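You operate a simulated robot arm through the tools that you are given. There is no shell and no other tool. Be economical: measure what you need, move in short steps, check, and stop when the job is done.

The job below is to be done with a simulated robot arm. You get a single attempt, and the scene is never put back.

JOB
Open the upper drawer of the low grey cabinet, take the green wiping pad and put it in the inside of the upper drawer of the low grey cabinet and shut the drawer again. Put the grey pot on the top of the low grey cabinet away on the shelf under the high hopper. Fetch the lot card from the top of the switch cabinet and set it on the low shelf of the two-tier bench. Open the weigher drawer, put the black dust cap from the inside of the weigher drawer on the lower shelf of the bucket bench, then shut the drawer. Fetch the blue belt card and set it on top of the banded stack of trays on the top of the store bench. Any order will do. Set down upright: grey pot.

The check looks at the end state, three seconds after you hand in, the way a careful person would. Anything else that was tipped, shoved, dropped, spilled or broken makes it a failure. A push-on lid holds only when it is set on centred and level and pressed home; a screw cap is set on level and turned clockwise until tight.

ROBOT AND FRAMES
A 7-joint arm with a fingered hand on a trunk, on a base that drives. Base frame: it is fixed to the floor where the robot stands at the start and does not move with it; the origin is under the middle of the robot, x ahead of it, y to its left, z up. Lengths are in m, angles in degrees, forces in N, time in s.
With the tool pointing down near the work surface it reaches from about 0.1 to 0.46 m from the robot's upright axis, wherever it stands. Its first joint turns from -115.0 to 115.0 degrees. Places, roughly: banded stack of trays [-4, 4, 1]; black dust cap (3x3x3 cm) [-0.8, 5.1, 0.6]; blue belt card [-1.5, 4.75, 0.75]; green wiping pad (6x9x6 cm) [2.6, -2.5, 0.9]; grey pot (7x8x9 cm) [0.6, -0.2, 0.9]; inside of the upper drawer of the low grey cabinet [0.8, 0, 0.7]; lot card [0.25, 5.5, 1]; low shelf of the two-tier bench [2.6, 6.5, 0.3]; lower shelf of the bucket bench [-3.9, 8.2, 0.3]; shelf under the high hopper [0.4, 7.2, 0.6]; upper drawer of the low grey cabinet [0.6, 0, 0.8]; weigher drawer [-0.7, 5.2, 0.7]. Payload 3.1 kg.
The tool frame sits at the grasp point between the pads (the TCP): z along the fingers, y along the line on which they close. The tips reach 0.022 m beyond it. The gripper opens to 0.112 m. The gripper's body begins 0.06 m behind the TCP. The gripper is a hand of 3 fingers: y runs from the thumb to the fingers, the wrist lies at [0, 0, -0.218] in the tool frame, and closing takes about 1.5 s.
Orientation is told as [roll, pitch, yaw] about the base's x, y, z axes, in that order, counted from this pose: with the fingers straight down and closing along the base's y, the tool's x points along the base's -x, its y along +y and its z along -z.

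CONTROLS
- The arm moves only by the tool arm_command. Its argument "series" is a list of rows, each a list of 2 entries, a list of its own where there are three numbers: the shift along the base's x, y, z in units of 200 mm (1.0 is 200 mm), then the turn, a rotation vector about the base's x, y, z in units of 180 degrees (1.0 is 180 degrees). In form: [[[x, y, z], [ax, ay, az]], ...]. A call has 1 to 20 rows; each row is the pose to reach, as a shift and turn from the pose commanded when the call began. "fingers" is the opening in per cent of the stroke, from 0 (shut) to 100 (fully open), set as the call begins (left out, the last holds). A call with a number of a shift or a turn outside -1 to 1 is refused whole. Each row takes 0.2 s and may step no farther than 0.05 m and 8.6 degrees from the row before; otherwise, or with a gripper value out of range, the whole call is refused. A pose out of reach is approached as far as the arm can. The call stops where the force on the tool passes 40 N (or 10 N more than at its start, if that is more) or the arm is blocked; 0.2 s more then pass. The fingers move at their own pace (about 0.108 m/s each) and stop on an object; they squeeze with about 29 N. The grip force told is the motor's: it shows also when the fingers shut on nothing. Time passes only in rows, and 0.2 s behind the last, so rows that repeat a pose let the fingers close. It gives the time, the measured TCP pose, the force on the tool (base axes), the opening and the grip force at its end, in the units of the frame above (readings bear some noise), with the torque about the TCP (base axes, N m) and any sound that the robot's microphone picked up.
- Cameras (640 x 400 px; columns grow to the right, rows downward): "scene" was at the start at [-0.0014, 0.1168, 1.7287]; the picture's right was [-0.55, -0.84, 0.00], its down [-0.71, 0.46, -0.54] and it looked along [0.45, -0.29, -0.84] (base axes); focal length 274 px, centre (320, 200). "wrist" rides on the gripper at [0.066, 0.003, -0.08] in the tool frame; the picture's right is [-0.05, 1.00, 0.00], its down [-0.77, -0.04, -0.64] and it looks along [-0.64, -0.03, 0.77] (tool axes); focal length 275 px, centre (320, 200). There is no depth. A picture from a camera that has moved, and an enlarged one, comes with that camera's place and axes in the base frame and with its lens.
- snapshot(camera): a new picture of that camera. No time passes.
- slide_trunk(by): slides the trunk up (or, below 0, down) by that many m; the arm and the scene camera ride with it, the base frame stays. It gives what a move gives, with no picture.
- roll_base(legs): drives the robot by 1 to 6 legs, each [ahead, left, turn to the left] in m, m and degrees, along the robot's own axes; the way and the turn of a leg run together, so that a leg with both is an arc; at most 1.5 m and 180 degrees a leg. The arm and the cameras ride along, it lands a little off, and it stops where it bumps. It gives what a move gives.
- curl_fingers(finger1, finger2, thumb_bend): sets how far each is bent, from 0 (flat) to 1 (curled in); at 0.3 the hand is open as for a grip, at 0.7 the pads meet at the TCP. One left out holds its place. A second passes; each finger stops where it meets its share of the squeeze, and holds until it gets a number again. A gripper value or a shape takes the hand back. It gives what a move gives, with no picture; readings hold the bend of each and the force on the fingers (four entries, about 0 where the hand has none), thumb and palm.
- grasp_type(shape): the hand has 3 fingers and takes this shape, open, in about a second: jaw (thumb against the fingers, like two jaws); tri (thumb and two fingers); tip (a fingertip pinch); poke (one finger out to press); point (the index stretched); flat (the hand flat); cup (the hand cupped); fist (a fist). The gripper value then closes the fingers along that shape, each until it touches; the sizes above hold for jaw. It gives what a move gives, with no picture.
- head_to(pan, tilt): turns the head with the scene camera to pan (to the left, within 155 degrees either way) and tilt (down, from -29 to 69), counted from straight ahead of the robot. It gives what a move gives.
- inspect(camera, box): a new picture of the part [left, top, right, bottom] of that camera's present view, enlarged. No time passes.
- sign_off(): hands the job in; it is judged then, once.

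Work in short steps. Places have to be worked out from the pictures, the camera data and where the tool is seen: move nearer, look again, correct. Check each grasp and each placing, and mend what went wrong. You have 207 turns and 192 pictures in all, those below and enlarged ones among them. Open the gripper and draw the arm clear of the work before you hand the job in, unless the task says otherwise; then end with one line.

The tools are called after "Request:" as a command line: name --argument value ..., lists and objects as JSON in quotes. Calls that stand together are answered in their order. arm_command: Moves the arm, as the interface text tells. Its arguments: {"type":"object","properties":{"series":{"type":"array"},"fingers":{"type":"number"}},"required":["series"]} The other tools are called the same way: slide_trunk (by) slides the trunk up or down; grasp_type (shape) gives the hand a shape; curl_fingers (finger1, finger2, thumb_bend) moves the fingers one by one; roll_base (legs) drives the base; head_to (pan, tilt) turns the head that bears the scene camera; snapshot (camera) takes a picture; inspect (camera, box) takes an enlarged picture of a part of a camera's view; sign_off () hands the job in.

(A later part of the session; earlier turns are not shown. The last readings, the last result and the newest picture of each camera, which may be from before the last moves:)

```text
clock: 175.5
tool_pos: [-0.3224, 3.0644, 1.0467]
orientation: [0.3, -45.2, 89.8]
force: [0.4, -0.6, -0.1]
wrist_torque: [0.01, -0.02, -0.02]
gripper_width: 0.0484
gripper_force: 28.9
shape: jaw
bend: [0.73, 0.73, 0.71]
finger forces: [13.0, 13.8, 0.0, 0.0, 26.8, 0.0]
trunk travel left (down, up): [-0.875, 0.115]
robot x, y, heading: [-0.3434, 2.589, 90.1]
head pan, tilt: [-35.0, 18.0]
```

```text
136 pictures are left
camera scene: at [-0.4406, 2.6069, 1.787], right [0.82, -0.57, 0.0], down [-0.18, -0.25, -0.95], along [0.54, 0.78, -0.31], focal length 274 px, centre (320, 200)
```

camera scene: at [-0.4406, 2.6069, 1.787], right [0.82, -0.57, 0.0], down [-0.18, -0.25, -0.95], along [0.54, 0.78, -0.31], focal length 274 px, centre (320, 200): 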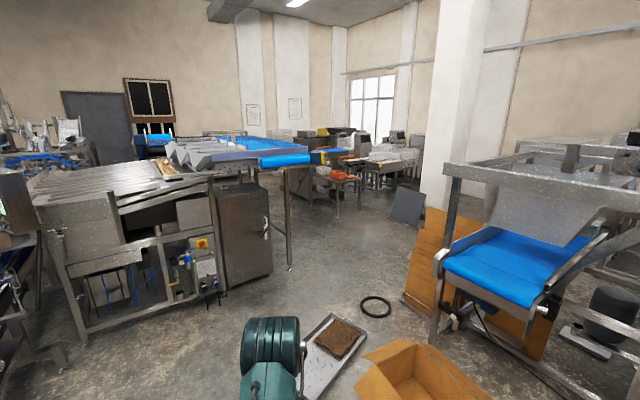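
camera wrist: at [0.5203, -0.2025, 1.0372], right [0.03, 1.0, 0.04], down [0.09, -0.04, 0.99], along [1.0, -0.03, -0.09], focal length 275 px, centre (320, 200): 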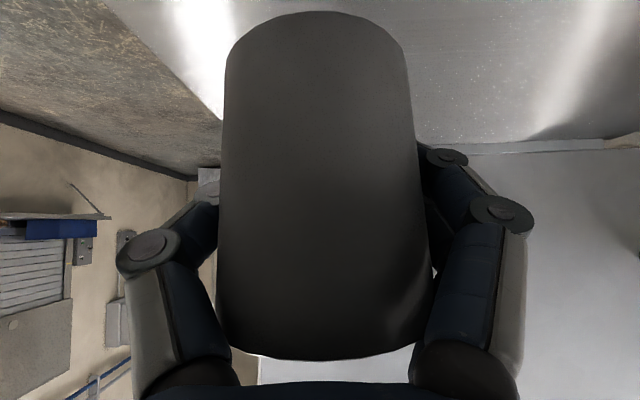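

The way round is to the right of the machine: between its front (y≈5.15) and the tray/cable ring (y<4.3). I turn to face +x, slide to y≈4.70, and drive ahead.

Request:
roll_base --legs '[[0, 0, -90], [0, 1.05, 0], [0, 1.05, 0], [1.0, 0, 0]]'

Request:
head_to --pan 20 --tilt 25

Request:
snapshot --camera "scene"

Request:
head_to --pan 80 --tilt 25

Request:
snapshot --camera "scene"

```text
clock: 194.6
tool_pos: [1.153, 4.6765, 1.0469]
orientation: [0.3, -45.2, -0.5]
force: [0.6, -0.2, -0.6]
wrist_torque: [-0.01, 0.02, 0.0]
gripper_width: 0.0486
gripper_force: 29.1
shape: jaw
bend: [0.73, 0.73, 0.71]
finger forces: [13.0, 13.7, 0.1, 0.0, 26.7, 0.0]
trunk travel left (down, up): [-0.875, 0.115]
robot x, y, heading: [0.6771, 4.697, -0.1]
head pan, tilt: [-35.0, 18.0]
```

```text
clock: 195.8
tool_pos: [1.1522, 4.6769, 1.0472]
orientation: [0.3, -45.3, -0.4]
force: [-0.4, -0.2, 0.2]
wrist_torque: [-0.01, 0.01, 0.04]
gripper_width: 0.0484
gripper_force: 28.7
shape: jaw
bend: [0.73, 0.73, 0.71]
finger forces: [13.0, 13.7, 0.1, 0.1, 26.6, 0.0]
trunk travel left (down, up): [-0.875, 0.115]
robot x, y, heading: [0.6741, 4.696, -0.2]
head pan, tilt: [20.0, 25.0]
```

```text
135 pictures are left
camera scene: at [0.7041, 4.8843, 1.7757], right [0.34, -0.94, 0.0], down [-0.4, -0.14, -0.91], along [0.85, 0.31, -0.42], focal length 274 px, centre (320, 200)
```

scene: 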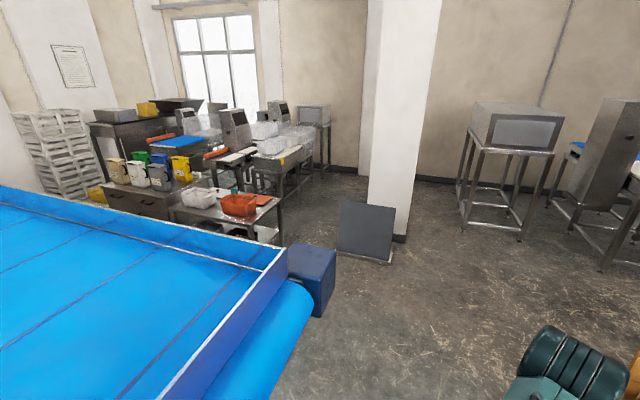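

```text
clock: 197.1
tool_pos: [1.1513, 4.6763, 1.0466]
orientation: [0.3, -45.1, -0.3]
force: [0.4, -0.6, -1.3]
wrist_torque: [-0.02, -0.01, -0.01]
gripper_width: 0.0484
gripper_force: 29.0
shape: jaw
bend: [0.73, 0.73, 0.71]
finger forces: [13.0, 13.7, 0.1, 0.0, 26.6, 0.0]
trunk travel left (down, up): [-0.875, 0.115]
robot x, y, heading: [0.6756, 4.7002, -0.1]
head pan, tilt: [80.0, 25.0]
```

```text
134 pictures are left
camera scene: at [0.6336, 4.9437, 1.7757], right [0.98, -0.18, 0.0], down [-0.07, -0.42, -0.91], along [0.16, 0.89, -0.42], focal length 274 px, centre (320, 200)
```

scene: 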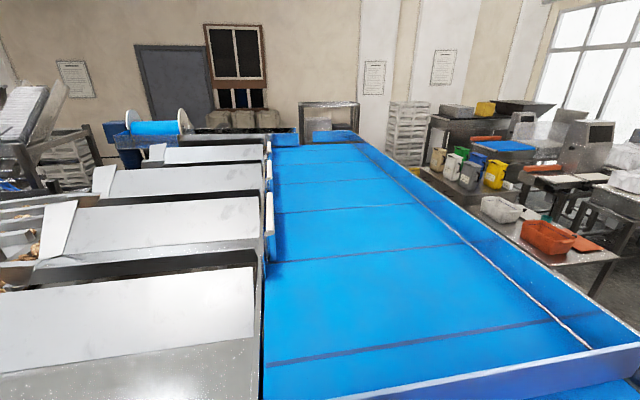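

The belt runs along y on the machine's right side; an aisle lies between it (x≲1.5) and the two-tier bench (x≳2.15). I drive to x≈1.95, turn left, and advance a bit to look.

Request:
roll_base --legs '[[1.27, 0, 0], [0, 0, 90], [0.5, 0, 0]]'

Request:
head_to --pan 0 --tilt 30

Request:
snapshot --camera "scene"

Request:
head_to --pan 40 --tilt 30

Request:
snapshot --camera "scene"

```text
clock: 209.9
tool_pos: [1.9673, 5.6766, 1.0476]
orientation: [0.3, -45.2, 89.4]
force: [0.2, 0.5, -1.0]
wrist_torque: [0.05, -0.05, -0.03]
gripper_width: 0.0486
gripper_force: 29.0
shape: jaw
bend: [0.73, 0.73, 0.71]
finger forces: [13.0, 13.5, 0.1, 0.1, 26.6, 0.0]
trunk travel left (down, up): [-0.875, 0.115]
robot x, y, heading: [1.9478, 5.2008, 90.0]
head pan, tilt: [80.0, 25.0]
```

```text
clock: 211.4
tool_pos: [1.9682, 5.6765, 1.0461]
orientation: [0.2, -45.3, 89.5]
force: [-0.8, 0.3, -0.6]
wrist_torque: [-0.01, -0.01, 0.0]
gripper_width: 0.0484
gripper_force: 28.7
shape: jaw
bend: [0.73, 0.73, 0.71]
finger forces: [13.1, 13.6, 0.0, 0.0, 26.6, 0.1]
trunk travel left (down, up): [-0.875, 0.115]
robot x, y, heading: [1.9466, 5.2005, 89.9]
head pan, tilt: [0.0, 30.0]
```

```text
133 pictures are left
camera scene: at [1.793, 5.2337, 1.7677], right [1.0, 0.0, 0.0], down [0.0, -0.5, -0.87], along [0.0, 0.87, -0.5], focal length 274 px, centre (320, 200)
```

scene: 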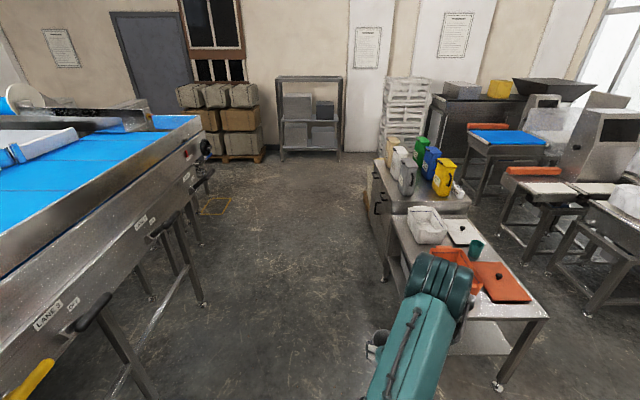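

```text
clock: 212.5
tool_pos: [1.9681, 5.6761, 1.0458]
orientation: [0.3, -45.2, 89.5]
force: [-0.2, 0.0, 0.8]
wrist_torque: [0.02, 0.0, 0.01]
gripper_width: 0.0485
gripper_force: 29.2
shape: jaw
bend: [0.73, 0.73, 0.71]
finger forces: [13.2, 13.4, 0.1, 0.0, 26.6, 0.1]
trunk travel left (down, up): [-0.875, 0.115]
robot x, y, heading: [1.9397, 5.2005, 89.9]
head pan, tilt: [40.0, 30.0]
```

```text
132 pictures are left
camera scene: at [1.735, 5.2128, 1.7677], right [0.77, 0.64, 0.0], down [0.32, -0.38, -0.87], along [-0.55, 0.67, -0.5], focal length 274 px, centre (320, 200)
```

scene: 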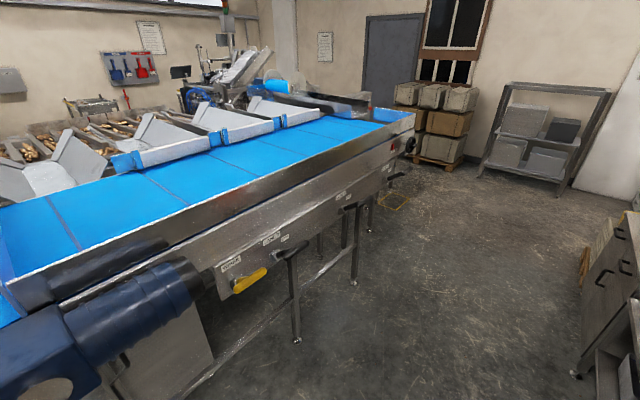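

The conveyor's right edge is near x≈0.9, so the aisle is wide. I drive to about (1.75, 7.2) and turn to face it, looking for the hopper shelf.

Request:
roll_base --legs '[[0, 0.2, 0], [1.0, 0, 0], [1.0, 0, 0], [0, 0, 90]]'

Request:
head_to --pan 0 --tilt 25

Request:
snapshot --camera "scene"

```text
clock: 227.4
tool_pos: [1.2821, 7.2273, 1.0478]
orientation: [0.3, -45.1, 178.1]
force: [-0.7, -1.0, -0.9]
wrist_torque: [-0.01, 0.0, 0.02]
gripper_width: 0.0483
gripper_force: 29.0
shape: jaw
bend: [0.73, 0.73, 0.71]
finger forces: [13.1, 13.9, 0.0, 0.0, 26.5, 0.1]
trunk travel left (down, up): [-0.875, 0.115]
robot x, y, heading: [1.7565, 7.1963, 178.2]
head pan, tilt: [40.0, 30.0]
```

```text
clock: 228.5
tool_pos: [1.2816, 7.2275, 1.0454]
orientation: [0.4, -45.2, 178.1]
force: [0.6, 0.3, -0.6]
wrist_torque: [-0.04, 0.01, -0.01]
gripper_width: 0.0484
gripper_force: 29.1
shape: jaw
bend: [0.73, 0.73, 0.71]
finger forces: [13.0, 13.8, 0.1, 0.1, 26.5, 0.0]
trunk travel left (down, up): [-0.875, 0.115]
robot x, y, heading: [1.7559, 7.1934, 178.6]
head pan, tilt: [0.0, 25.0]
```

```text
131 pictures are left
camera scene: at [1.72, 7.0431, 1.7756], right [0.02, 1.0, 0.0], down [0.42, -0.01, -0.91], along [-0.91, 0.02, -0.42], focal length 274 px, centre (320, 200)
```

scene: 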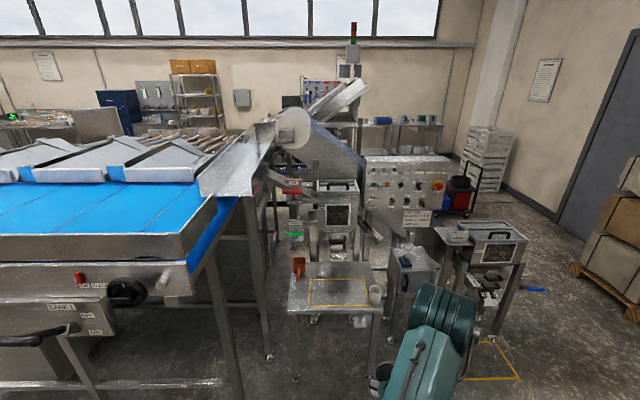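

The target is the small table with the yellow outline in front of the nut hopper. I zoom in.

Request:
inspect --camera "scene" --box '[260, 150, 420, 340]'

```text
2.11 times, centred on (340, 245) of scene
camera zoom: at [1.72, 7.0431, 1.7756], right [0.02, 1.0, 0.0], down [0.42, -0.01, -0.91], along [-0.91, 0.02, -0.42], focal length 578 px, centre (278, 105)
```

zoom: 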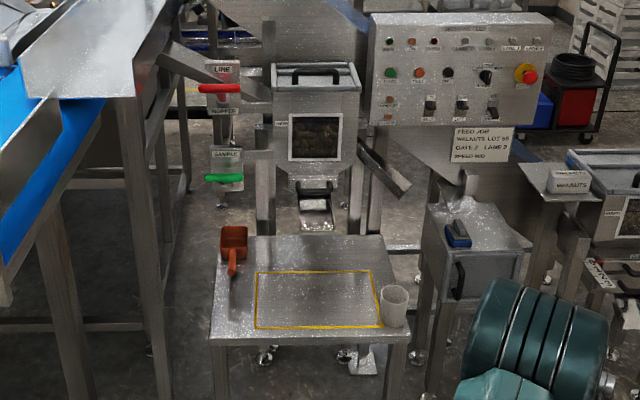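

Table top spans x 0.21–0.64, y 6.9–7.4, z≈0.6; the outline's middle is about (0.49, 7.175), clear of scoop and cup. I drive up to it.

Request:
roll_base --legs '[[0, 0.037, 1.8], [0.7, 0, 0]]'

Request:
head_to --pan 0 --tilt 50

Request:
snapshot --camera "scene"

Request:
snapshot --camera "wrist"

```text
clock: 232.8
tool_pos: [0.5817, 7.1744, 1.0474]
orientation: [0.3, -45.3, 179.7]
force: [0.7, -0.3, -0.3]
wrist_torque: [0.02, 0.01, 0.01]
gripper_width: 0.0484
gripper_force: 29.2
shape: jaw
bend: [0.73, 0.73, 0.71]
finger forces: [13.0, 14.0, 0.1, 0.1, 26.5, 0.1]
trunk travel left (down, up): [-0.875, 0.115]
robot x, y, heading: [1.0596, 7.1524, -179.8]
head pan, tilt: [0.0, 25.0]
```

```text
clock: 233.7
tool_pos: [0.5812, 7.1736, 1.0476]
orientation: [0.3, -45.2, 179.7]
force: [-0.1, -0.3, 0.2]
wrist_torque: [-0.01, 0.0, 0.0]
gripper_width: 0.0483
gripper_force: 29.1
shape: jaw
bend: [0.73, 0.73, 0.71]
finger forces: [13.0, 14.0, 0.2, 0.0, 26.4, 0.1]
trunk travel left (down, up): [-0.875, 0.115]
robot x, y, heading: [1.0587, 7.154, -180.0]
head pan, tilt: [0.0, 50.0]
```

```text
129 pictures are left
camera scene: at [1.0402, 7.0027, 1.7382], right [0.0, 1.0, 0.0], down [0.77, 0.0, -0.64], along [-0.64, 0.0, -0.77], focal length 274 px, centre (320, 200)
```

scene: 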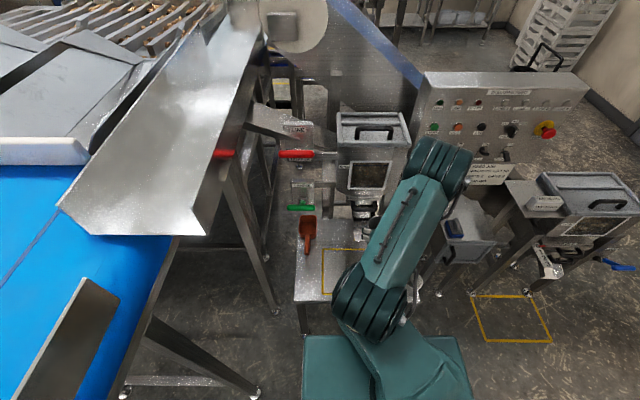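

```text
128 pictures are left
camera wrist: at [0.6856, 7.1709, 1.0563], right [-0.04, -1.0, 0.04], down [-0.09, 0.04, 0.99], along [-1.0, 0.03, -0.09], focal length 275 px, centre (320, 200)
```

wrist: 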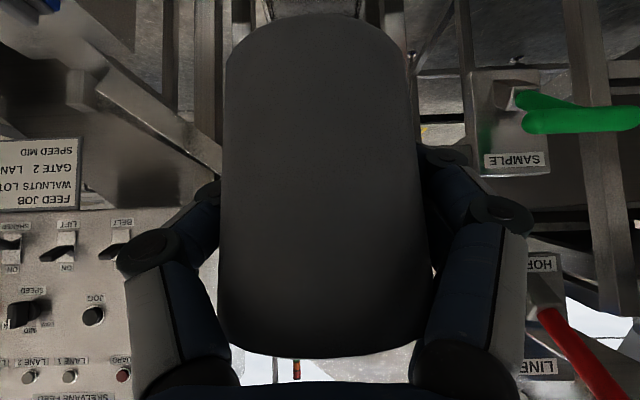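

Hopper outlet sits at about x≈0.36, z≈0.84, so I aim for the pot at x≈0.52. I lower the trunk.

Request:
slide_trunk --by -0.32

Request:
arm_command --series '[[[-0.1, 0, 0], [0, 0, 0]], [[-0.2, 0, 0], [0, 0, 0]], [[-0.3, 0, 0], [0, 0, 0]]]'

Request:
snapshot --camera "wrist"

Request:
snapshot --camera "scene"

```text
clock: 236.9
tool_pos: [0.5823, 7.174, 0.7264]
orientation: [0.3, -45.2, 179.8]
force: [-0.2, -0.1, -0.8]
wrist_torque: [0.0, 0.01, -0.01]
gripper_width: 0.0483
gripper_force: 29.1
shape: jaw
bend: [0.73, 0.73, 0.71]
finger forces: [12.9, 13.9, 0.0, 0.0, 26.6, 0.0]
trunk travel left (down, up): [-0.555, 0.435]
robot x, y, heading: [1.0582, 7.1514, -180.2]
head pan, tilt: [0.0, 50.0]
```

```text
clock: 237.7
tool_pos: [0.5208, 7.1748, 0.7267]
orientation: [0.4, -45.2, 179.6]
force: [-0.7, -0.5, -0.9]
wrist_torque: [-0.04, -0.03, 0.01]
gripper_width: 0.0483
gripper_force: 28.9
shape: jaw
bend: [0.73, 0.73, 0.71]
finger forces: [12.9, 13.9, 0.0, 0.1, 26.5, 0.0]
trunk travel left (down, up): [-0.555, 0.435]
robot x, y, heading: [1.0594, 7.1551, -180.1]
head pan, tilt: [0.0, 50.0]
```

```text
127 pictures are left
camera wrist: at [0.6248, 7.1705, 0.7365], right [-0.04, -1.0, 0.04], down [-0.09, 0.04, 0.99], along [-1.0, 0.03, -0.09], focal length 275 px, centre (320, 200)
```

wrist: 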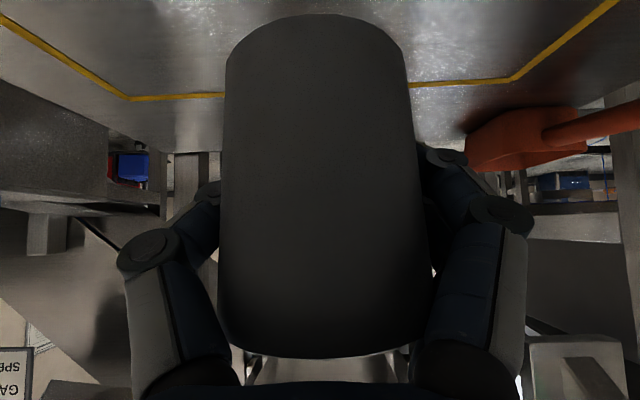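

```text
126 pictures are left
camera scene: at [1.0397, 7.0027, 1.4182], right [0.0, 1.0, 0.0], down [0.77, 0.0, -0.64], along [-0.64, 0.0, -0.77], focal length 274 px, centre (320, 200)
```

scene: 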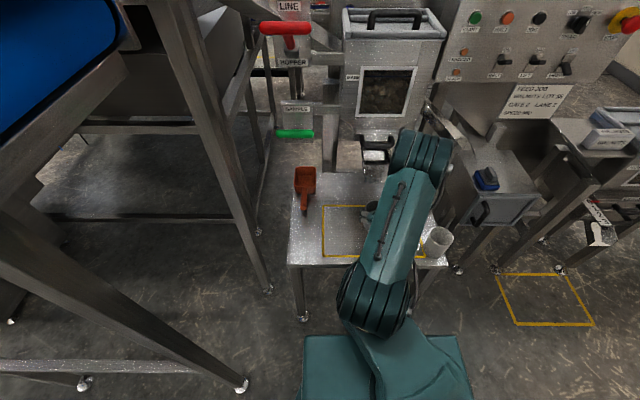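

Good alignment inside the yellow outline. I lower in fine steps until the pot touches.

Request:
arm_command --series '[[[0, 0, -0.06], [0, 0, 0]], [[0, 0, -0.12], [0, 0, 0]], [[0, 0, -0.16], [0, 0, 0]], [[0, 0, -0.2], [0, 0, 0]], [[0, 0, -0.23], [0, 0, 0]], [[0, 0, -0.26], [0, 0, 0]], [[0, 0, -0.29], [0, 0, 0]], [[0, 0, -0.32], [0, 0, 0]], [[0, 0, -0.35], [0, 0, 0]]]'

Request:
snapshot --camera "wrist"

```text
clock: 239.8
tool_pos: [0.519, 7.175, 0.6615]
orientation: [-0.2, -46.5, 180.1]
force: [4.7, -0.7, 23.0]
wrist_torque: [0.0, 0.17, 0.01]
gripper_width: 0.0479
gripper_force: 28.3
shape: jaw
bend: [0.74, 0.74, 0.72]
finger forces: [14.8, 15.7, 0.1, 0.0, 29.1, 0.0]
trunk travel left (down, up): [-0.555, 0.435]
robot x, y, heading: [1.0585, 7.1552, -179.7]
head pan, tilt: [0.0, 50.0]
stopped in row 9: the force on the tool passed its limit at 41 N (the readings are from after the stop); the commanded pose is now the measured one
```

```text
125 pictures are left
camera wrist: at [0.6232, 7.1723, 0.6701], right [-0.03, -1.0, 0.03], down [-0.07, 0.03, 1.0], along [-1.0, 0.03, -0.07], focal length 275 px, centre (320, 200)
```

wrist: 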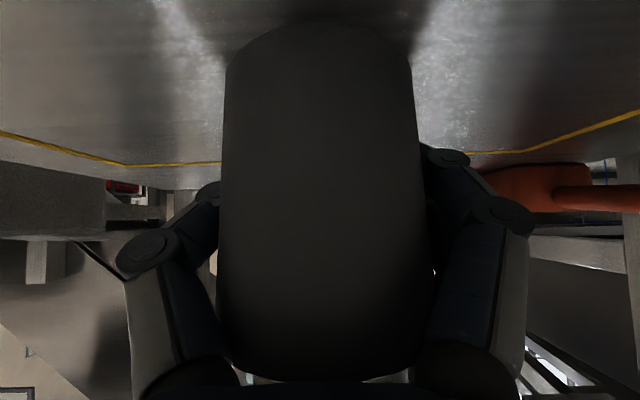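

The pot is down. I open the fingers and withdraw back along the tool axis.

Request:
arm_command --series '[[[0, 0, 0.01], [0, 0, 0]], [[0, 0, 0.01], [0, 0, 0]], [[0, 0, 0.01], [0, 0, 0]], [[0, 0, 0.01], [0, 0, 0]], [[0, 0, 0.01], [0, 0, 0]], [[0, 0, 0.01], [0, 0, 0]]]' --fingers 100

Request:
arm_command --series '[[[0.1, 0, 0.1], [0, 0, 0]], [[0.2, 0, 0.2], [0, 0, 0]], [[0.3, 0, 0.3], [0, 0, 0]], [[0.4, 0, 0.4], [0, 0, 0]], [[0.5, 0, 0.5], [0, 0, 0]]]'

Request:
snapshot --camera "wrist"

```text
clock: 241.2
tool_pos: [0.5178, 7.1751, 0.6609]
orientation: [0.0, -46.1, 179.9]
force: [-0.3, -0.5, 0.0]
wrist_torque: [0.0, 0.01, -0.02]
gripper_width: 0.1119
gripper_force: 0.1
shape: jaw
bend: [0.3, 0.3, 0.3]
finger forces: [0.0, 0.0, 0.0, 0.0, 0.0, 0.1]
trunk travel left (down, up): [-0.555, 0.435]
robot x, y, heading: [1.0573, 7.1536, -179.9]
head pan, tilt: [0.0, 50.0]
```

```text
clock: 242.4
tool_pos: [0.6189, 7.1742, 0.7612]
orientation: [0.0, -46.0, -180.1]
force: [0.5, 0.3, -0.3]
wrist_torque: [0.01, -0.01, 0.01]
gripper_width: 0.112
gripper_force: 0.0
shape: jaw
bend: [0.3, 0.3, 0.3]
finger forces: [0.0, 0.0, 0.0, 0.0, 0.0, 0.1]
trunk travel left (down, up): [-0.555, 0.435]
robot x, y, heading: [1.0557, 7.1494, -180.1]
head pan, tilt: [0.0, 50.0]
```

```text
124 pictures are left
camera wrist: at [0.7234, 7.1714, 0.77], right [-0.03, -1.0, 0.03], down [-0.08, 0.04, 1.0], along [-1.0, 0.03, -0.08], focal length 275 px, centre (320, 200)
```

wrist: 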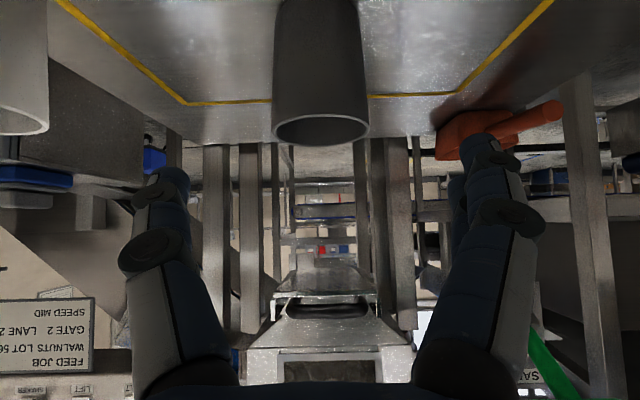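

Pot stands upright on the shelf. I raise the trunk, back out, and on the way look at the two-tier bench's low shelf.

Request:
slide_trunk --by 0.3

Request:
roll_base --legs '[[-0.65, 0, 0], [0, 0, 90], [0.65, 0, 0]]'

Request:
head_to --pan 90 --tilt 45

Request:
snapshot --camera "scene"

```text
clock: 245.4
tool_pos: [0.6185, 7.1753, 1.0618]
orientation: [0.0, -45.9, 179.9]
force: [0.1, 0.4, 0.5]
wrist_torque: [0.0, 0.0, -0.04]
gripper_width: 0.1119
gripper_force: 0.1
shape: jaw
bend: [0.3, 0.3, 0.3]
finger forces: [0.1, 0.0, 0.0, 0.1, 0.1, 0.1]
trunk travel left (down, up): [-0.855, 0.135]
robot x, y, heading: [1.0545, 7.1557, -180.0]
head pan, tilt: [0.0, 50.0]
```

```text
clock: 256.1
tool_pos: [1.6841, 6.0648, 1.0614]
orientation: [-0.1, -46.0, -90.1]
force: [-0.9, 0.2, 0.0]
wrist_torque: [0.02, 0.03, -0.01]
gripper_width: 0.1121
gripper_force: 0.1
shape: jaw
bend: [0.3, 0.3, 0.3]
finger forces: [0.0, 0.0, 0.0, 0.0, 0.0, 0.1]
trunk travel left (down, up): [-0.855, 0.135]
robot x, y, heading: [1.7031, 6.5037, -89.8]
head pan, tilt: [0.0, 50.0]
```

```text
clock: 257.7
tool_pos: [1.6845, 6.0651, 1.0612]
orientation: [0.0, -46.1, -90.1]
force: [0.7, -0.3, 0.6]
wrist_torque: [0.03, 0.03, -0.02]
gripper_width: 0.1124
gripper_force: 0.0
shape: jaw
bend: [0.3, 0.3, 0.3]
finger forces: [0.1, 0.0, 0.1, 0.0, 0.0, 0.0]
trunk travel left (down, up): [-0.855, 0.135]
robot x, y, heading: [1.7089, 6.5034, -89.9]
head pan, tilt: [90.0, 45.0]
```

```text
123 pictures are left
camera scene: at [1.9399, 6.5659, 1.7251], right [0.0, -1.0, 0.0], down [-0.71, 0.0, -0.71], along [0.71, 0.0, -0.71], focal length 274 px, centre (320, 200)
```

scene: 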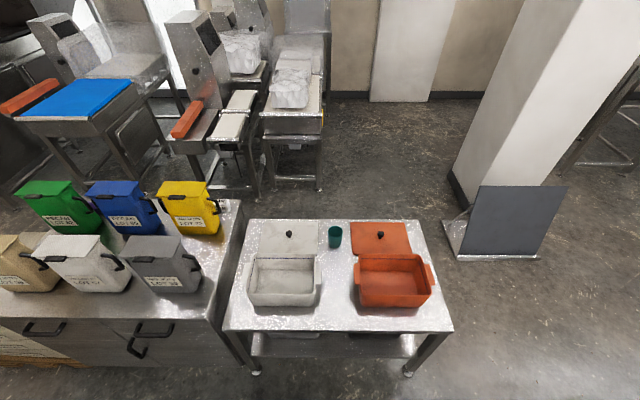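

I noted the bench (top x 2.25–2.70, y 6.16–6.86). Now I go to the front of the switch cabinet and look at the lot card.

Request:
roll_base --legs '[[0.95, 0, 0], [0.9, 0, 0], [0, 0, -90], [0.7, 0, 0]]'

Request:
head_to --pan -60 --tilt 35

Request:
snapshot --camera "scene"

```text
clock: 274.2
tool_pos: [0.5725, 4.684, 1.0606]
orientation: [0.0, -46.0, 179.2]
force: [-0.5, -0.1, 1.0]
wrist_torque: [-0.03, 0.02, -0.03]
gripper_width: 0.1121
gripper_force: 0.1
shape: jaw
bend: [0.3, 0.3, 0.3]
finger forces: [0.0, 0.1, 0.0, 0.1, 0.0, 0.0]
trunk travel left (down, up): [-0.855, 0.135]
robot x, y, heading: [1.0136, 4.657, 179.4]
head pan, tilt: [90.0, 45.0]
```

```text
clock: 276.6
tool_pos: [0.5741, 4.6838, 1.0609]
orientation: [0.0, -46.0, 179.1]
force: [0.7, 1.0, -0.2]
wrist_torque: [0.02, -0.02, 0.04]
gripper_width: 0.1119
gripper_force: 0.0
shape: jaw
bend: [0.3, 0.3, 0.3]
finger forces: [0.1, 0.0, 0.1, 0.1, 0.0, 0.0]
trunk travel left (down, up): [-0.855, 0.135]
robot x, y, heading: [1.0108, 4.6585, 179.4]
head pan, tilt: [-60.0, 35.0]
```

```text
122 pictures are left
camera scene: at [1.027, 4.583, 1.7399], right [0.87, 0.49, 0.0], down [0.28, -0.5, -0.82], along [-0.4, 0.71, -0.57], focal length 274 px, centre (320, 200)
```

scene: 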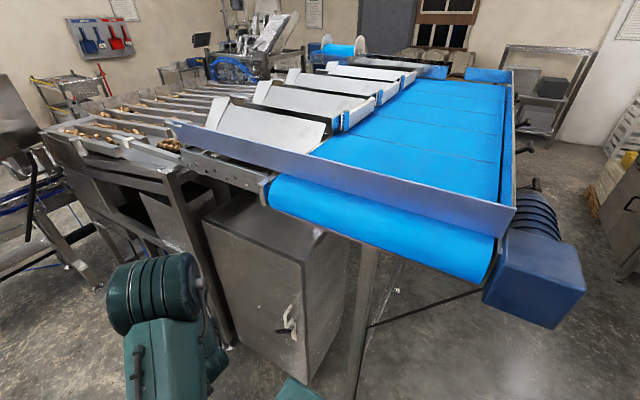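

The card is hidden under the belt end. I lower the trunk to look under it at the cabinet's top.

Request:
slide_trunk --by -0.6

Request:
head_to --pan -65 --tilt 12

Request:
snapshot --camera "scene"

```text
refused: -0.6 is not a number from -0.4 to 0.4
```

```text
clock: 277.5
tool_pos: [0.5724, 4.6843, 1.062]
orientation: [0.1, -46.0, 179.2]
force: [-0.4, 0.6, -0.6]
wrist_torque: [-0.02, -0.02, 0.0]
gripper_width: 0.1119
gripper_force: 0.1
shape: jaw
bend: [0.3, 0.3, 0.3]
finger forces: [0.1, 0.0, 0.0, 0.0, 0.0, 0.0]
trunk travel left (down, up): [-0.855, 0.135]
robot x, y, heading: [1.0113, 4.6579, 179.4]
head pan, tilt: [-65.0, 12.0]
```

```text
121 pictures are left
camera scene: at [1.0317, 4.5912, 1.7767], right [0.91, 0.41, 0.0], down [0.09, -0.19, -0.98], along [-0.4, 0.89, -0.21], focal length 274 px, centre (320, 200)
```

scene: 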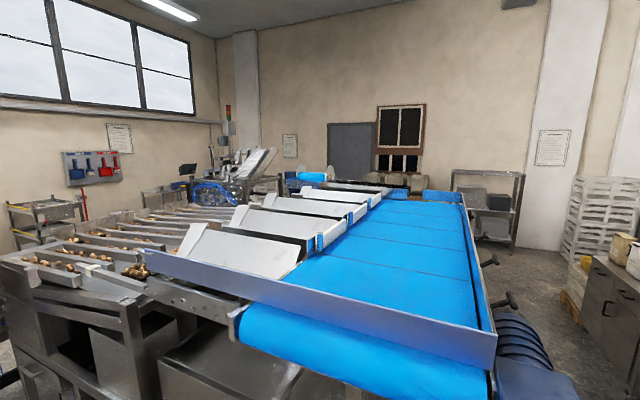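

I lower by 0.4 m (the allowed step) and look again.

Request:
slide_trunk --by -0.4

Request:
snapshot --camera "scene"

```text
clock: 281.3
tool_pos: [0.5733, 4.6843, 0.6599]
orientation: [0.0, -46.1, 179.2]
force: [0.8, -0.2, -0.1]
wrist_torque: [0.04, -0.01, -0.01]
gripper_width: 0.1122
gripper_force: 0.0
shape: jaw
bend: [0.3, 0.3, 0.3]
finger forces: [0.1, 0.1, 0.0, 0.0, 0.0, 0.0]
trunk travel left (down, up): [-0.455, 0.535]
robot x, y, heading: [1.0131, 4.6572, 179.3]
head pan, tilt: [-65.0, 12.0]
```

```text
120 pictures are left
camera scene: at [1.0318, 4.5913, 1.3768], right [0.91, 0.41, 0.0], down [0.09, -0.19, -0.98], along [-0.4, 0.89, -0.21], focal length 274 px, centre (320, 200)
```

scene: 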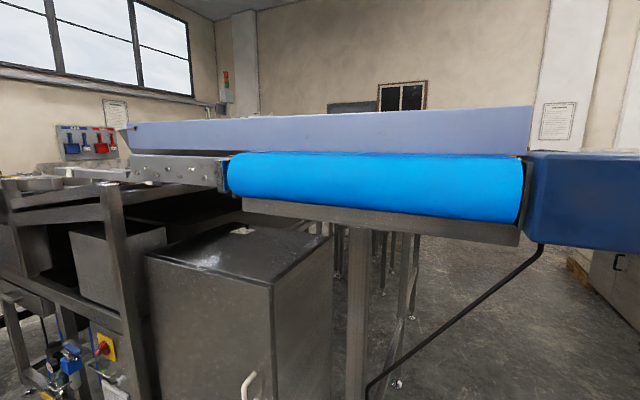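

Now the cabinet top shows below the belt. I zoom in.

Request:
inspect --camera "scene" --box '[140, 190, 340, 315]'

```text
3.20 times, centred on (240, 252) of scene
camera zoom: at [1.0318, 4.5913, 1.3768], right [0.91, 0.41, 0.0], down [0.09, -0.19, -0.98], along [-0.4, 0.89, -0.21], focal length 878 px, centre (576, 32)
```

zoom: 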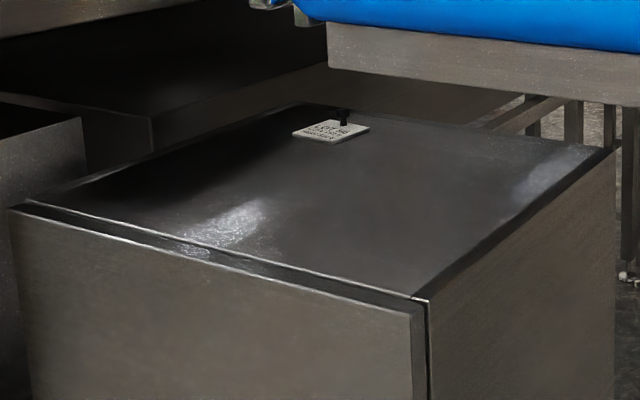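

The lot card lies at about (0.28, 5.47) with a small black knob, under overhanging structure. I drive along the front, facing -x, and look straight in.

Request:
roll_base --legs '[[0.72, 0, 0]]'

Request:
head_to --pan -90 --tilt 15

Request:
snapshot --camera "scene"

Request:
slide_trunk --by -0.2

Request:
snapshot --camera "scene"

```text
clock: 285.2
tool_pos: [-0.1486, 4.6934, 0.6607]
orientation: [0.0, -45.9, 179.3]
force: [0.1, -0.1, 0.5]
wrist_torque: [-0.02, 0.06, 0.02]
gripper_width: 0.1118
gripper_force: 0.1
shape: jaw
bend: [0.3, 0.3, 0.3]
finger forces: [0.0, 0.1, 0.0, 0.1, 0.1, 0.0]
trunk travel left (down, up): [-0.455, 0.535]
robot x, y, heading: [0.288, 4.6694, 179.4]
head pan, tilt: [-65.0, 12.0]
```

```text
clock: 286.1
tool_pos: [-0.1491, 4.6924, 0.6604]
orientation: [0.0, -46.0, 179.2]
force: [0.5, -0.5, -0.1]
wrist_torque: [0.01, 0.03, 0.01]
gripper_width: 0.1121
gripper_force: 0.0
shape: jaw
bend: [0.3, 0.3, 0.3]
finger forces: [0.0, 0.0, 0.0, 0.0, 0.0, 0.0]
trunk travel left (down, up): [-0.455, 0.535]
robot x, y, heading: [0.286, 4.6653, 179.3]
head pan, tilt: [-90.0, 15.0]
```

```text
118 pictures are left
camera scene: at [0.3491, 4.6075, 1.3719], right [1.0, -0.01, 0.0], down [0.0, -0.26, -0.97], along [0.01, 0.97, -0.26], focal length 274 px, centre (320, 200)
```

scene: 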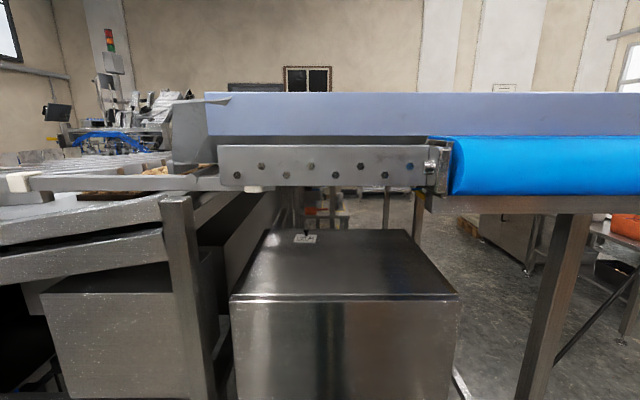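

```text
clock: 288.3
tool_pos: [-0.1477, 4.692, 0.4607]
orientation: [0.0, -46.0, 179.2]
force: [0.1, 0.0, -0.4]
wrist_torque: [0.0, 0.0, 0.01]
gripper_width: 0.1119
gripper_force: 0.0
shape: jaw
bend: [0.3, 0.3, 0.3]
finger forces: [0.0, 0.1, 0.0, 0.1, 0.0, 0.0]
trunk travel left (down, up): [-0.255, 0.735]
robot x, y, heading: [0.29, 4.6677, 179.5]
head pan, tilt: [-90.0, 15.0]
```

```text
117 pictures are left
camera scene: at [0.3492, 4.6076, 1.1719], right [1.0, -0.01, 0.0], down [0.0, -0.26, -0.97], along [0.01, 0.97, -0.26], focal length 274 px, centre (320, 200)
```

scene: 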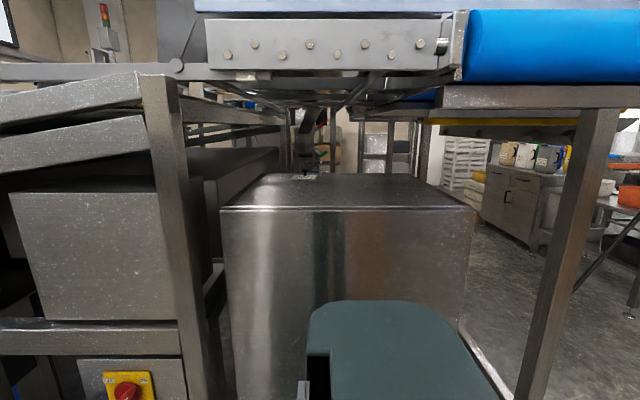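

There is about 25 cm of clearance (cabinet top z≈1.005, structure bottom z≈1.256). I zoom on the card and its knob.

Request:
inspect --camera "scene" --box '[255, 150, 355, 212]'

Request:
slide_trunk --by 0.2

Request:
inspect --camera "scene" --box '[265, 210, 345, 260]'

```text
6.40 times, centred on (305, 181) of scene
camera zoom: at [0.3492, 4.6076, 1.1719], right [1.0, -0.01, 0.0], down [0.0, -0.26, -0.97], along [0.01, 0.97, -0.26], focal length 1757 px, centre (416, 322)
```

zoom: 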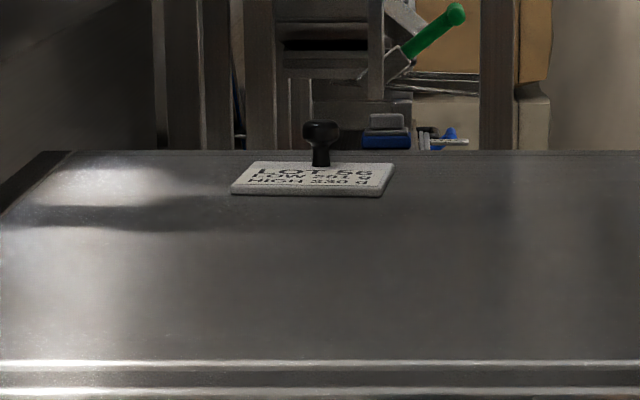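

```text
clock: 290.5
tool_pos: [-0.1486, 4.6924, 0.6608]
orientation: [0.0, -46.1, 179.2]
force: [0.7, 0.2, 1.0]
wrist_torque: [-0.01, 0.0, 0.0]
gripper_width: 0.1121
gripper_force: 0.1
shape: jaw
bend: [0.3, 0.3, 0.3]
finger forces: [0.0, 0.1, 0.0, 0.0, 0.1, 0.0]
trunk travel left (down, up): [-0.455, 0.535]
robot x, y, heading: [0.2864, 4.6698, 179.5]
head pan, tilt: [-90.0, 15.0]
```

```text
8.00 times, centred on (305, 235) of scene
camera zoom: at [0.3491, 4.6075, 1.3719], right [1.0, -0.01, 0.0], down [0.0, -0.26, -0.97], along [0.01, 0.97, -0.26], focal length 2196 px, centre (440, -80)
```

zoom: 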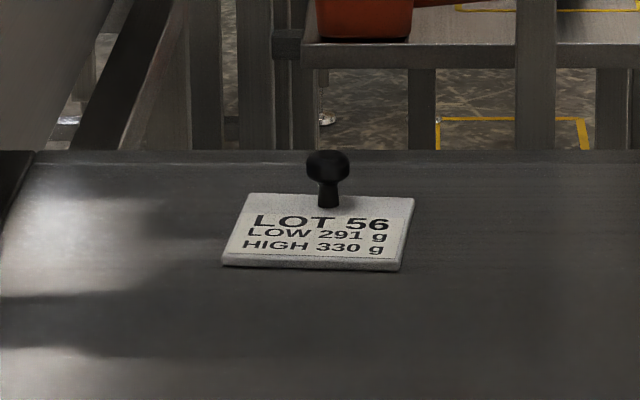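

Two-view geometry puts the cabinet top at z≈1.02 and the knob head at about (0.312, 5.44, 1.045). It needs a near-level hand with the camera side up. I raise the trunk, then pitch level and roll the hand in free air.

Request:
slide_trunk --by 0.4

Request:
arm_command --series '[[[0, 0, 0], [0, 0.04, 0]], [[0, 0, 0], [0, 0.08, 0]], [[0, 0, 0], [0, 0.12, 0]], [[0, 0, 0], [0, 0.16, 0]], [[0, 0, 0], [0, 0.2, 0]]]' --fingers 60

Request:
arm_command --series '[[[0, 0, 0], [-0.042, 0, 0]], [[0, 0, 0], [-0.084, 0, 0]], [[0, 0, 0], [-0.126, 0, 0]], [[0, 0, 0], [-0.168, 0, 0]], [[0, 0, 0], [-0.21, 0, 0]], [[0, 0, 0], [-0.252, 0, 0]], [[0, 0, 0], [-0.294, 0, 0]], [[0, 0, 0], [-0.336, 0, 0]], [[0, 0, 0], [-0.378, 0, 0]], [[0, 0, 0], [-0.42, 0, 0]], [[0, 0, 0], [-0.46, 0, 0]], [[0, 0, 0], [-0.5, 0, 0]]]'

Request:
arm_command --series '[[[0, 0, 0], [-0.042, 0, 0]], [[0, 0, 0], [-0.084, 0, 0]], [[0, 0, 0], [-0.126, 0, 0]], [[0, 0, 0], [-0.168, 0, 0]], [[0, 0, 0], [-0.21, 0, 0]], [[0, 0, 0], [-0.252, 0, 0]], [[0, 0, 0], [-0.294, 0, 0]], [[0, 0, 0], [-0.336, 0, 0]], [[0, 0, 0], [-0.378, 0, 0]], [[0, 0, 0], [-0.42, 0, 0]], [[0, 0, 0], [-0.46, 0, 0]], [[0, 0, 0], [-0.5, 0, 0]]]'

```text
clock: 294.3
tool_pos: [-0.1474, 4.693, 1.0616]
orientation: [-0.1, -46.0, 179.2]
force: [0.1, 0.1, -0.8]
wrist_torque: [0.0, 0.0, -0.01]
gripper_width: 0.1124
gripper_force: 0.1
shape: jaw
bend: [0.3, 0.3, 0.3]
finger forces: [0.0, 0.1, 0.0, 0.0, 0.1, 0.1]
trunk travel left (down, up): [-0.855, 0.135]
robot x, y, heading: [0.2875, 4.6679, 179.5]
head pan, tilt: [-90.0, 15.0]
```

```text
clock: 295.5
tool_pos: [-0.1499, 4.6925, 1.0618]
orientation: [3.5, -82.1, 176.1]
force: [1.2, 0.0, 0.3]
wrist_torque: [-0.01, 0.01, -0.02]
gripper_width: 0.0675
gripper_force: 0.0
shape: jaw
bend: [0.71, 0.71, 0.71]
finger forces: [0.0, 0.1, 0.0, 0.0, 0.0, 0.0]
trunk travel left (down, up): [-0.855, 0.135]
robot x, y, heading: [0.2887, 4.6627, 179.5]
head pan, tilt: [-90.0, 15.0]
```

```text
clock: 298.1
tool_pos: [-0.1489, 4.691, 1.0603]
orientation: [89.4, 0.7, 98.1]
force: [0.3, 0.8, 0.0]
wrist_torque: [0.03, 0.02, -0.03]
gripper_width: 0.0675
gripper_force: 0.0
shape: jaw
bend: [0.71, 0.71, 0.71]
finger forces: [0.0, 0.0, 0.0, 0.0, 0.0, 0.0]
trunk travel left (down, up): [-0.855, 0.135]
robot x, y, heading: [0.2919, 4.6671, 179.4]
head pan, tilt: [-90.0, 15.0]
```

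```text
clock: 300.7
tool_pos: [-0.1487, 4.6926, 1.0606]
orientation: [-175.6, 81.9, -174.8]
force: [0.0, 0.1, -0.5]
wrist_torque: [-0.03, 0.01, 0.01]
gripper_width: 0.0678
gripper_force: 0.0
shape: jaw
bend: [0.71, 0.71, 0.71]
finger forces: [0.1, 0.0, 0.1, 0.0, 0.1, 0.0]
trunk travel left (down, up): [-0.855, 0.135]
robot x, y, heading: [0.2904, 4.6671, 179.4]
head pan, tilt: [-90.0, 15.0]
```

The roll worked; the hand now points up 8°, camera on top. I lower the trunk 0.3 m while raising the hand the same amount so the elbow stays low and back, and level the pitch.

Request:
slide_trunk --by -0.3

Request:
arm_command --series '[[[0, 0, 0.2], [0, -0.03, 0]], [[0, 0, 0.4], [0, -0.06, 0]], [[0, 0, 0.6], [0, -0.09, 0]], [[0, 0, 0.8], [0, -0.09, 0]], [[0, 0, 1.0], [0, -0.09, 0]]]'

Request:
arm_command --series '[[[0, 0, 0.2], [0, 0, 0]], [[0, 0, 0.4], [0, 0, 0]], [[0, 0, 0.5], [0, 0, 0]]]'

Request:
head_to --pan 0 --tilt 40

Request:
snapshot --camera "scene"

Request:
snapshot --camera "wrist"

```text
clock: 303.7
tool_pos: [-0.148, 4.6923, 0.7613]
orientation: [-176.4, 81.9, -176.0]
force: [-0.4, 0.0, -0.1]
wrist_torque: [0.03, -0.03, 0.05]
gripper_width: 0.0674
gripper_force: 0.0
shape: jaw
bend: [0.71, 0.71, 0.71]
finger forces: [0.1, 0.0, 0.0, 0.0, 0.0, 0.1]
trunk travel left (down, up): [-0.555, 0.435]
robot x, y, heading: [0.289, 4.6663, 179.6]
head pan, tilt: [-90.0, 15.0]
```

```text
clock: 304.9
tool_pos: [-0.1499, 4.6931, 0.9608]
orientation: [-5.0, 81.9, -4.5]
force: [-0.8, -0.7, -0.3]
wrist_torque: [0.03, 0.02, 0.0]
gripper_width: 0.0676
gripper_force: 0.1
shape: jaw
bend: [0.71, 0.71, 0.71]
finger forces: [0.1, 0.0, 0.0, 0.0, 0.0, 0.0]
trunk travel left (down, up): [-0.555, 0.435]
robot x, y, heading: [0.2895, 4.6694, 179.4]
head pan, tilt: [-90.0, 15.0]
```

```text
clock: 305.7
tool_pos: [-0.1483, 4.692, 1.0619]
orientation: [-4.4, 81.8, -3.8]
force: [-0.2, -0.2, 0.1]
wrist_torque: [0.04, -0.01, -0.01]
gripper_width: 0.0675
gripper_force: 0.0
shape: jaw
bend: [0.71, 0.71, 0.71]
finger forces: [0.0, 0.0, 0.1, 0.0, 0.0, 0.1]
trunk travel left (down, up): [-0.555, 0.435]
robot x, y, heading: [0.2934, 4.667, 179.2]
head pan, tilt: [-90.0, 15.0]
```

```text
clock: 307.3
tool_pos: [-0.1484, 4.6917, 1.0619]
orientation: [-4.6, 81.8, -4.0]
force: [-1.3, -0.7, 0.1]
wrist_torque: [-0.02, 0.01, 0.02]
gripper_width: 0.0673
gripper_force: 0.0
shape: jaw
bend: [0.71, 0.71, 0.71]
finger forces: [0.1, 0.0, 0.1, 0.1, 0.1, 0.0]
trunk travel left (down, up): [-0.555, 0.435]
robot x, y, heading: [0.29, 4.6652, 179.5]
head pan, tilt: [0.0, 40.0]
```

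```text
114 pictures are left
camera scene: at [0.2631, 4.5151, 1.4324], right [0.01, 1.0, 0.0], down [0.64, -0.01, -0.77], along [-0.77, 0.01, -0.64], focal length 274 px, centre (320, 200)
```

scene: 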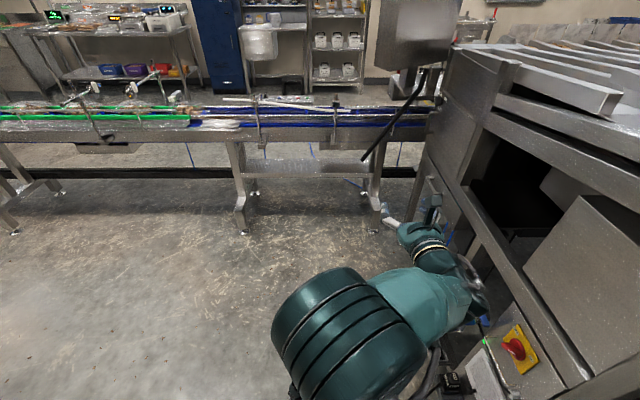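

```text
113 pictures are left
camera wrist: at [-0.078, 4.6971, 1.1383], right [0.0, 1.0, -0.06], down [0.74, -0.04, -0.67], along [-0.67, -0.04, -0.74], focal length 275 px, centre (320, 200)
```

wrist: 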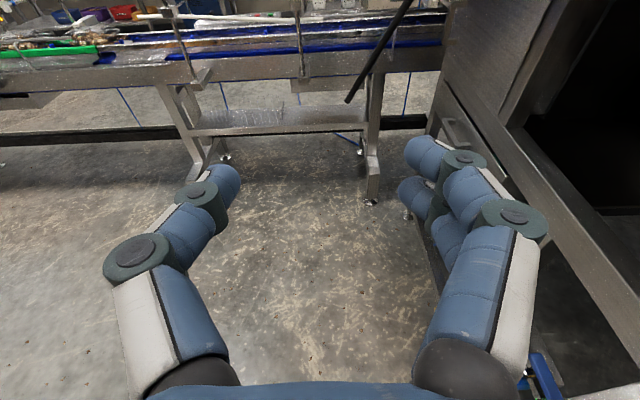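

Hand is level, camera on top, elbow low. I sidestep 6 cm from the machine and turn to face the cabinet (+y).

Request:
roll_base --legs '[[0, 0.06, 0], [0, 0, -89.5]]'

Request:
head_to --pan 0 --tilt 30

Request:
snapshot --camera "scene"

Request:
snapshot --camera "wrist"

```text
clock: 312.2
tool_pos: [0.3196, 5.0441, 1.0621]
orientation: [-4.6, 81.8, -94.8]
force: [0.3, 0.8, -0.1]
wrist_torque: [0.0, 0.02, 0.02]
gripper_width: 0.0674
gripper_force: 0.0
shape: jaw
bend: [0.71, 0.71, 0.71]
finger forces: [0.0, 0.0, 0.0, 0.0, 0.0, 0.1]
trunk travel left (down, up): [-0.555, 0.435]
robot x, y, heading: [0.2867, 4.6088, 88.4]
head pan, tilt: [0.0, 40.0]
```

```text
clock: 312.9
tool_pos: [0.3223, 5.0434, 1.0619]
orientation: [-4.6, 81.8, -94.8]
force: [0.5, -0.3, -0.3]
wrist_torque: [-0.02, -0.05, -0.02]
gripper_width: 0.0676
gripper_force: 0.1
shape: jaw
bend: [0.71, 0.71, 0.71]
finger forces: [0.0, 0.0, 0.1, 0.0, 0.0, 0.0]
trunk travel left (down, up): [-0.555, 0.435]
robot x, y, heading: [0.2891, 4.6067, 88.6]
head pan, tilt: [0.0, 30.0]
```

```text
112 pictures are left
camera scene: at [0.1369, 4.6426, 1.4476], right [1.0, -0.02, 0.0], down [-0.01, -0.5, -0.87], along [0.02, 0.87, -0.5], focal length 274 px, centre (320, 200)
```

scene: 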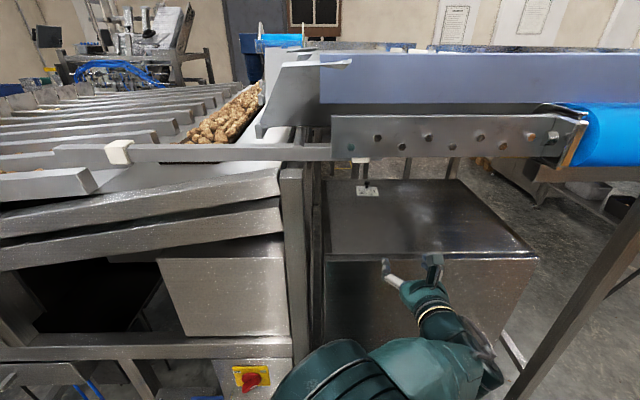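

```text
111 pictures are left
camera wrist: at [0.3253, 4.9742, 1.1385], right [1.0, -0.01, -0.06], down [-0.05, -0.74, -0.67], along [-0.04, 0.67, -0.74], focal length 275 px, centre (320, 200)
```

wrist: 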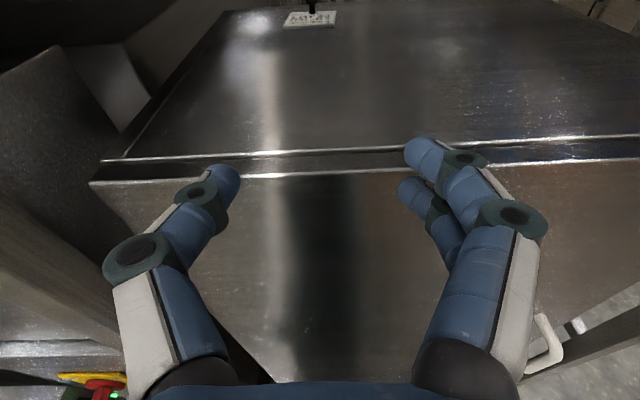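

Card and knob are dead ahead. I raise the hand 2 cm and drive 0.15 m ahead, so the hand slips over the cabinet top under the plate.

Request:
arm_command --series '[[[0, 0, 0.1], [0, 0, 0]]]'

Request:
roll_base --legs '[[0.15, 0, 1.4]]'

Request:
snapshot --camera "wrist"

Request:
snapshot --camera "scene"

```text
clock: 313.3
tool_pos: [0.3209, 5.0443, 1.0826]
orientation: [-4.7, 81.8, -94.9]
force: [-0.3, -0.3, -0.2]
wrist_torque: [0.04, 0.03, -0.01]
gripper_width: 0.0672
gripper_force: 0.0
shape: jaw
bend: [0.71, 0.71, 0.71]
finger forces: [0.1, 0.0, 0.0, 0.0, 0.1, 0.0]
trunk travel left (down, up): [-0.555, 0.435]
robot x, y, heading: [0.2854, 4.6055, 88.6]
head pan, tilt: [0.0, 30.0]
```

```text
clock: 314.6
tool_pos: [0.312, 5.1982, 1.0816]
orientation: [-4.6, 81.9, -93.3]
force: [-0.5, 0.6, -1.0]
wrist_torque: [0.0, 0.0, 0.0]
gripper_width: 0.0674
gripper_force: 0.1
shape: jaw
bend: [0.71, 0.71, 0.71]
finger forces: [0.0, 0.0, 0.1, 0.1, 0.0, 0.1]
trunk travel left (down, up): [-0.555, 0.435]
robot x, y, heading: [0.2907, 4.7565, 89.9]
head pan, tilt: [0.0, 30.0]
```

```text
110 pictures are left
camera wrist: at [0.3179, 5.1258, 1.1583], right [1.0, 0.01, -0.06], down [-0.03, -0.74, -0.67], along [-0.05, 0.67, -0.74], focal length 275 px, centre (320, 200)
```

wrist: 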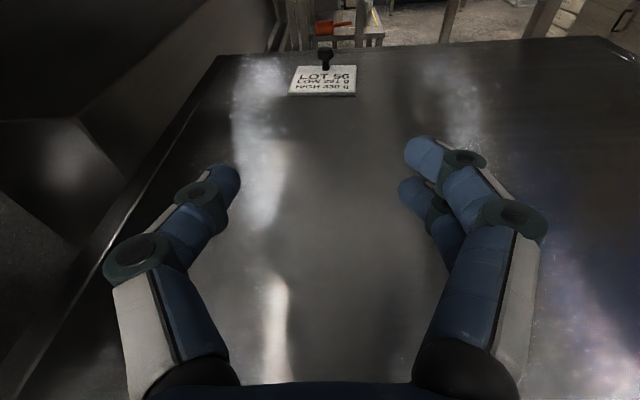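

```text
109 pictures are left
camera scene: at [0.1379, 4.7899, 1.4477], right [1.0, 0.0, 0.0], down [0.0, -0.5, -0.87], along [0.0, 0.87, -0.5], focal length 274 px, centre (320, 200)
```

scene: 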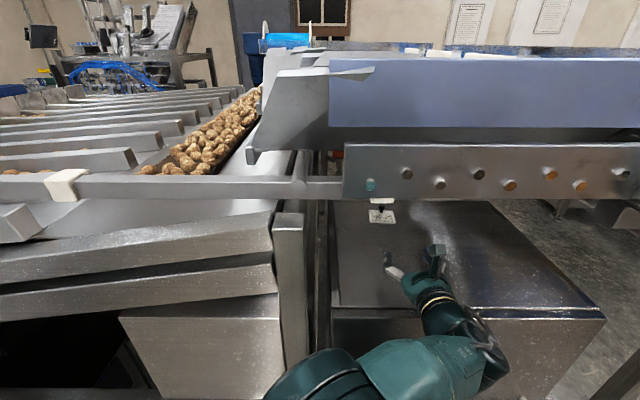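

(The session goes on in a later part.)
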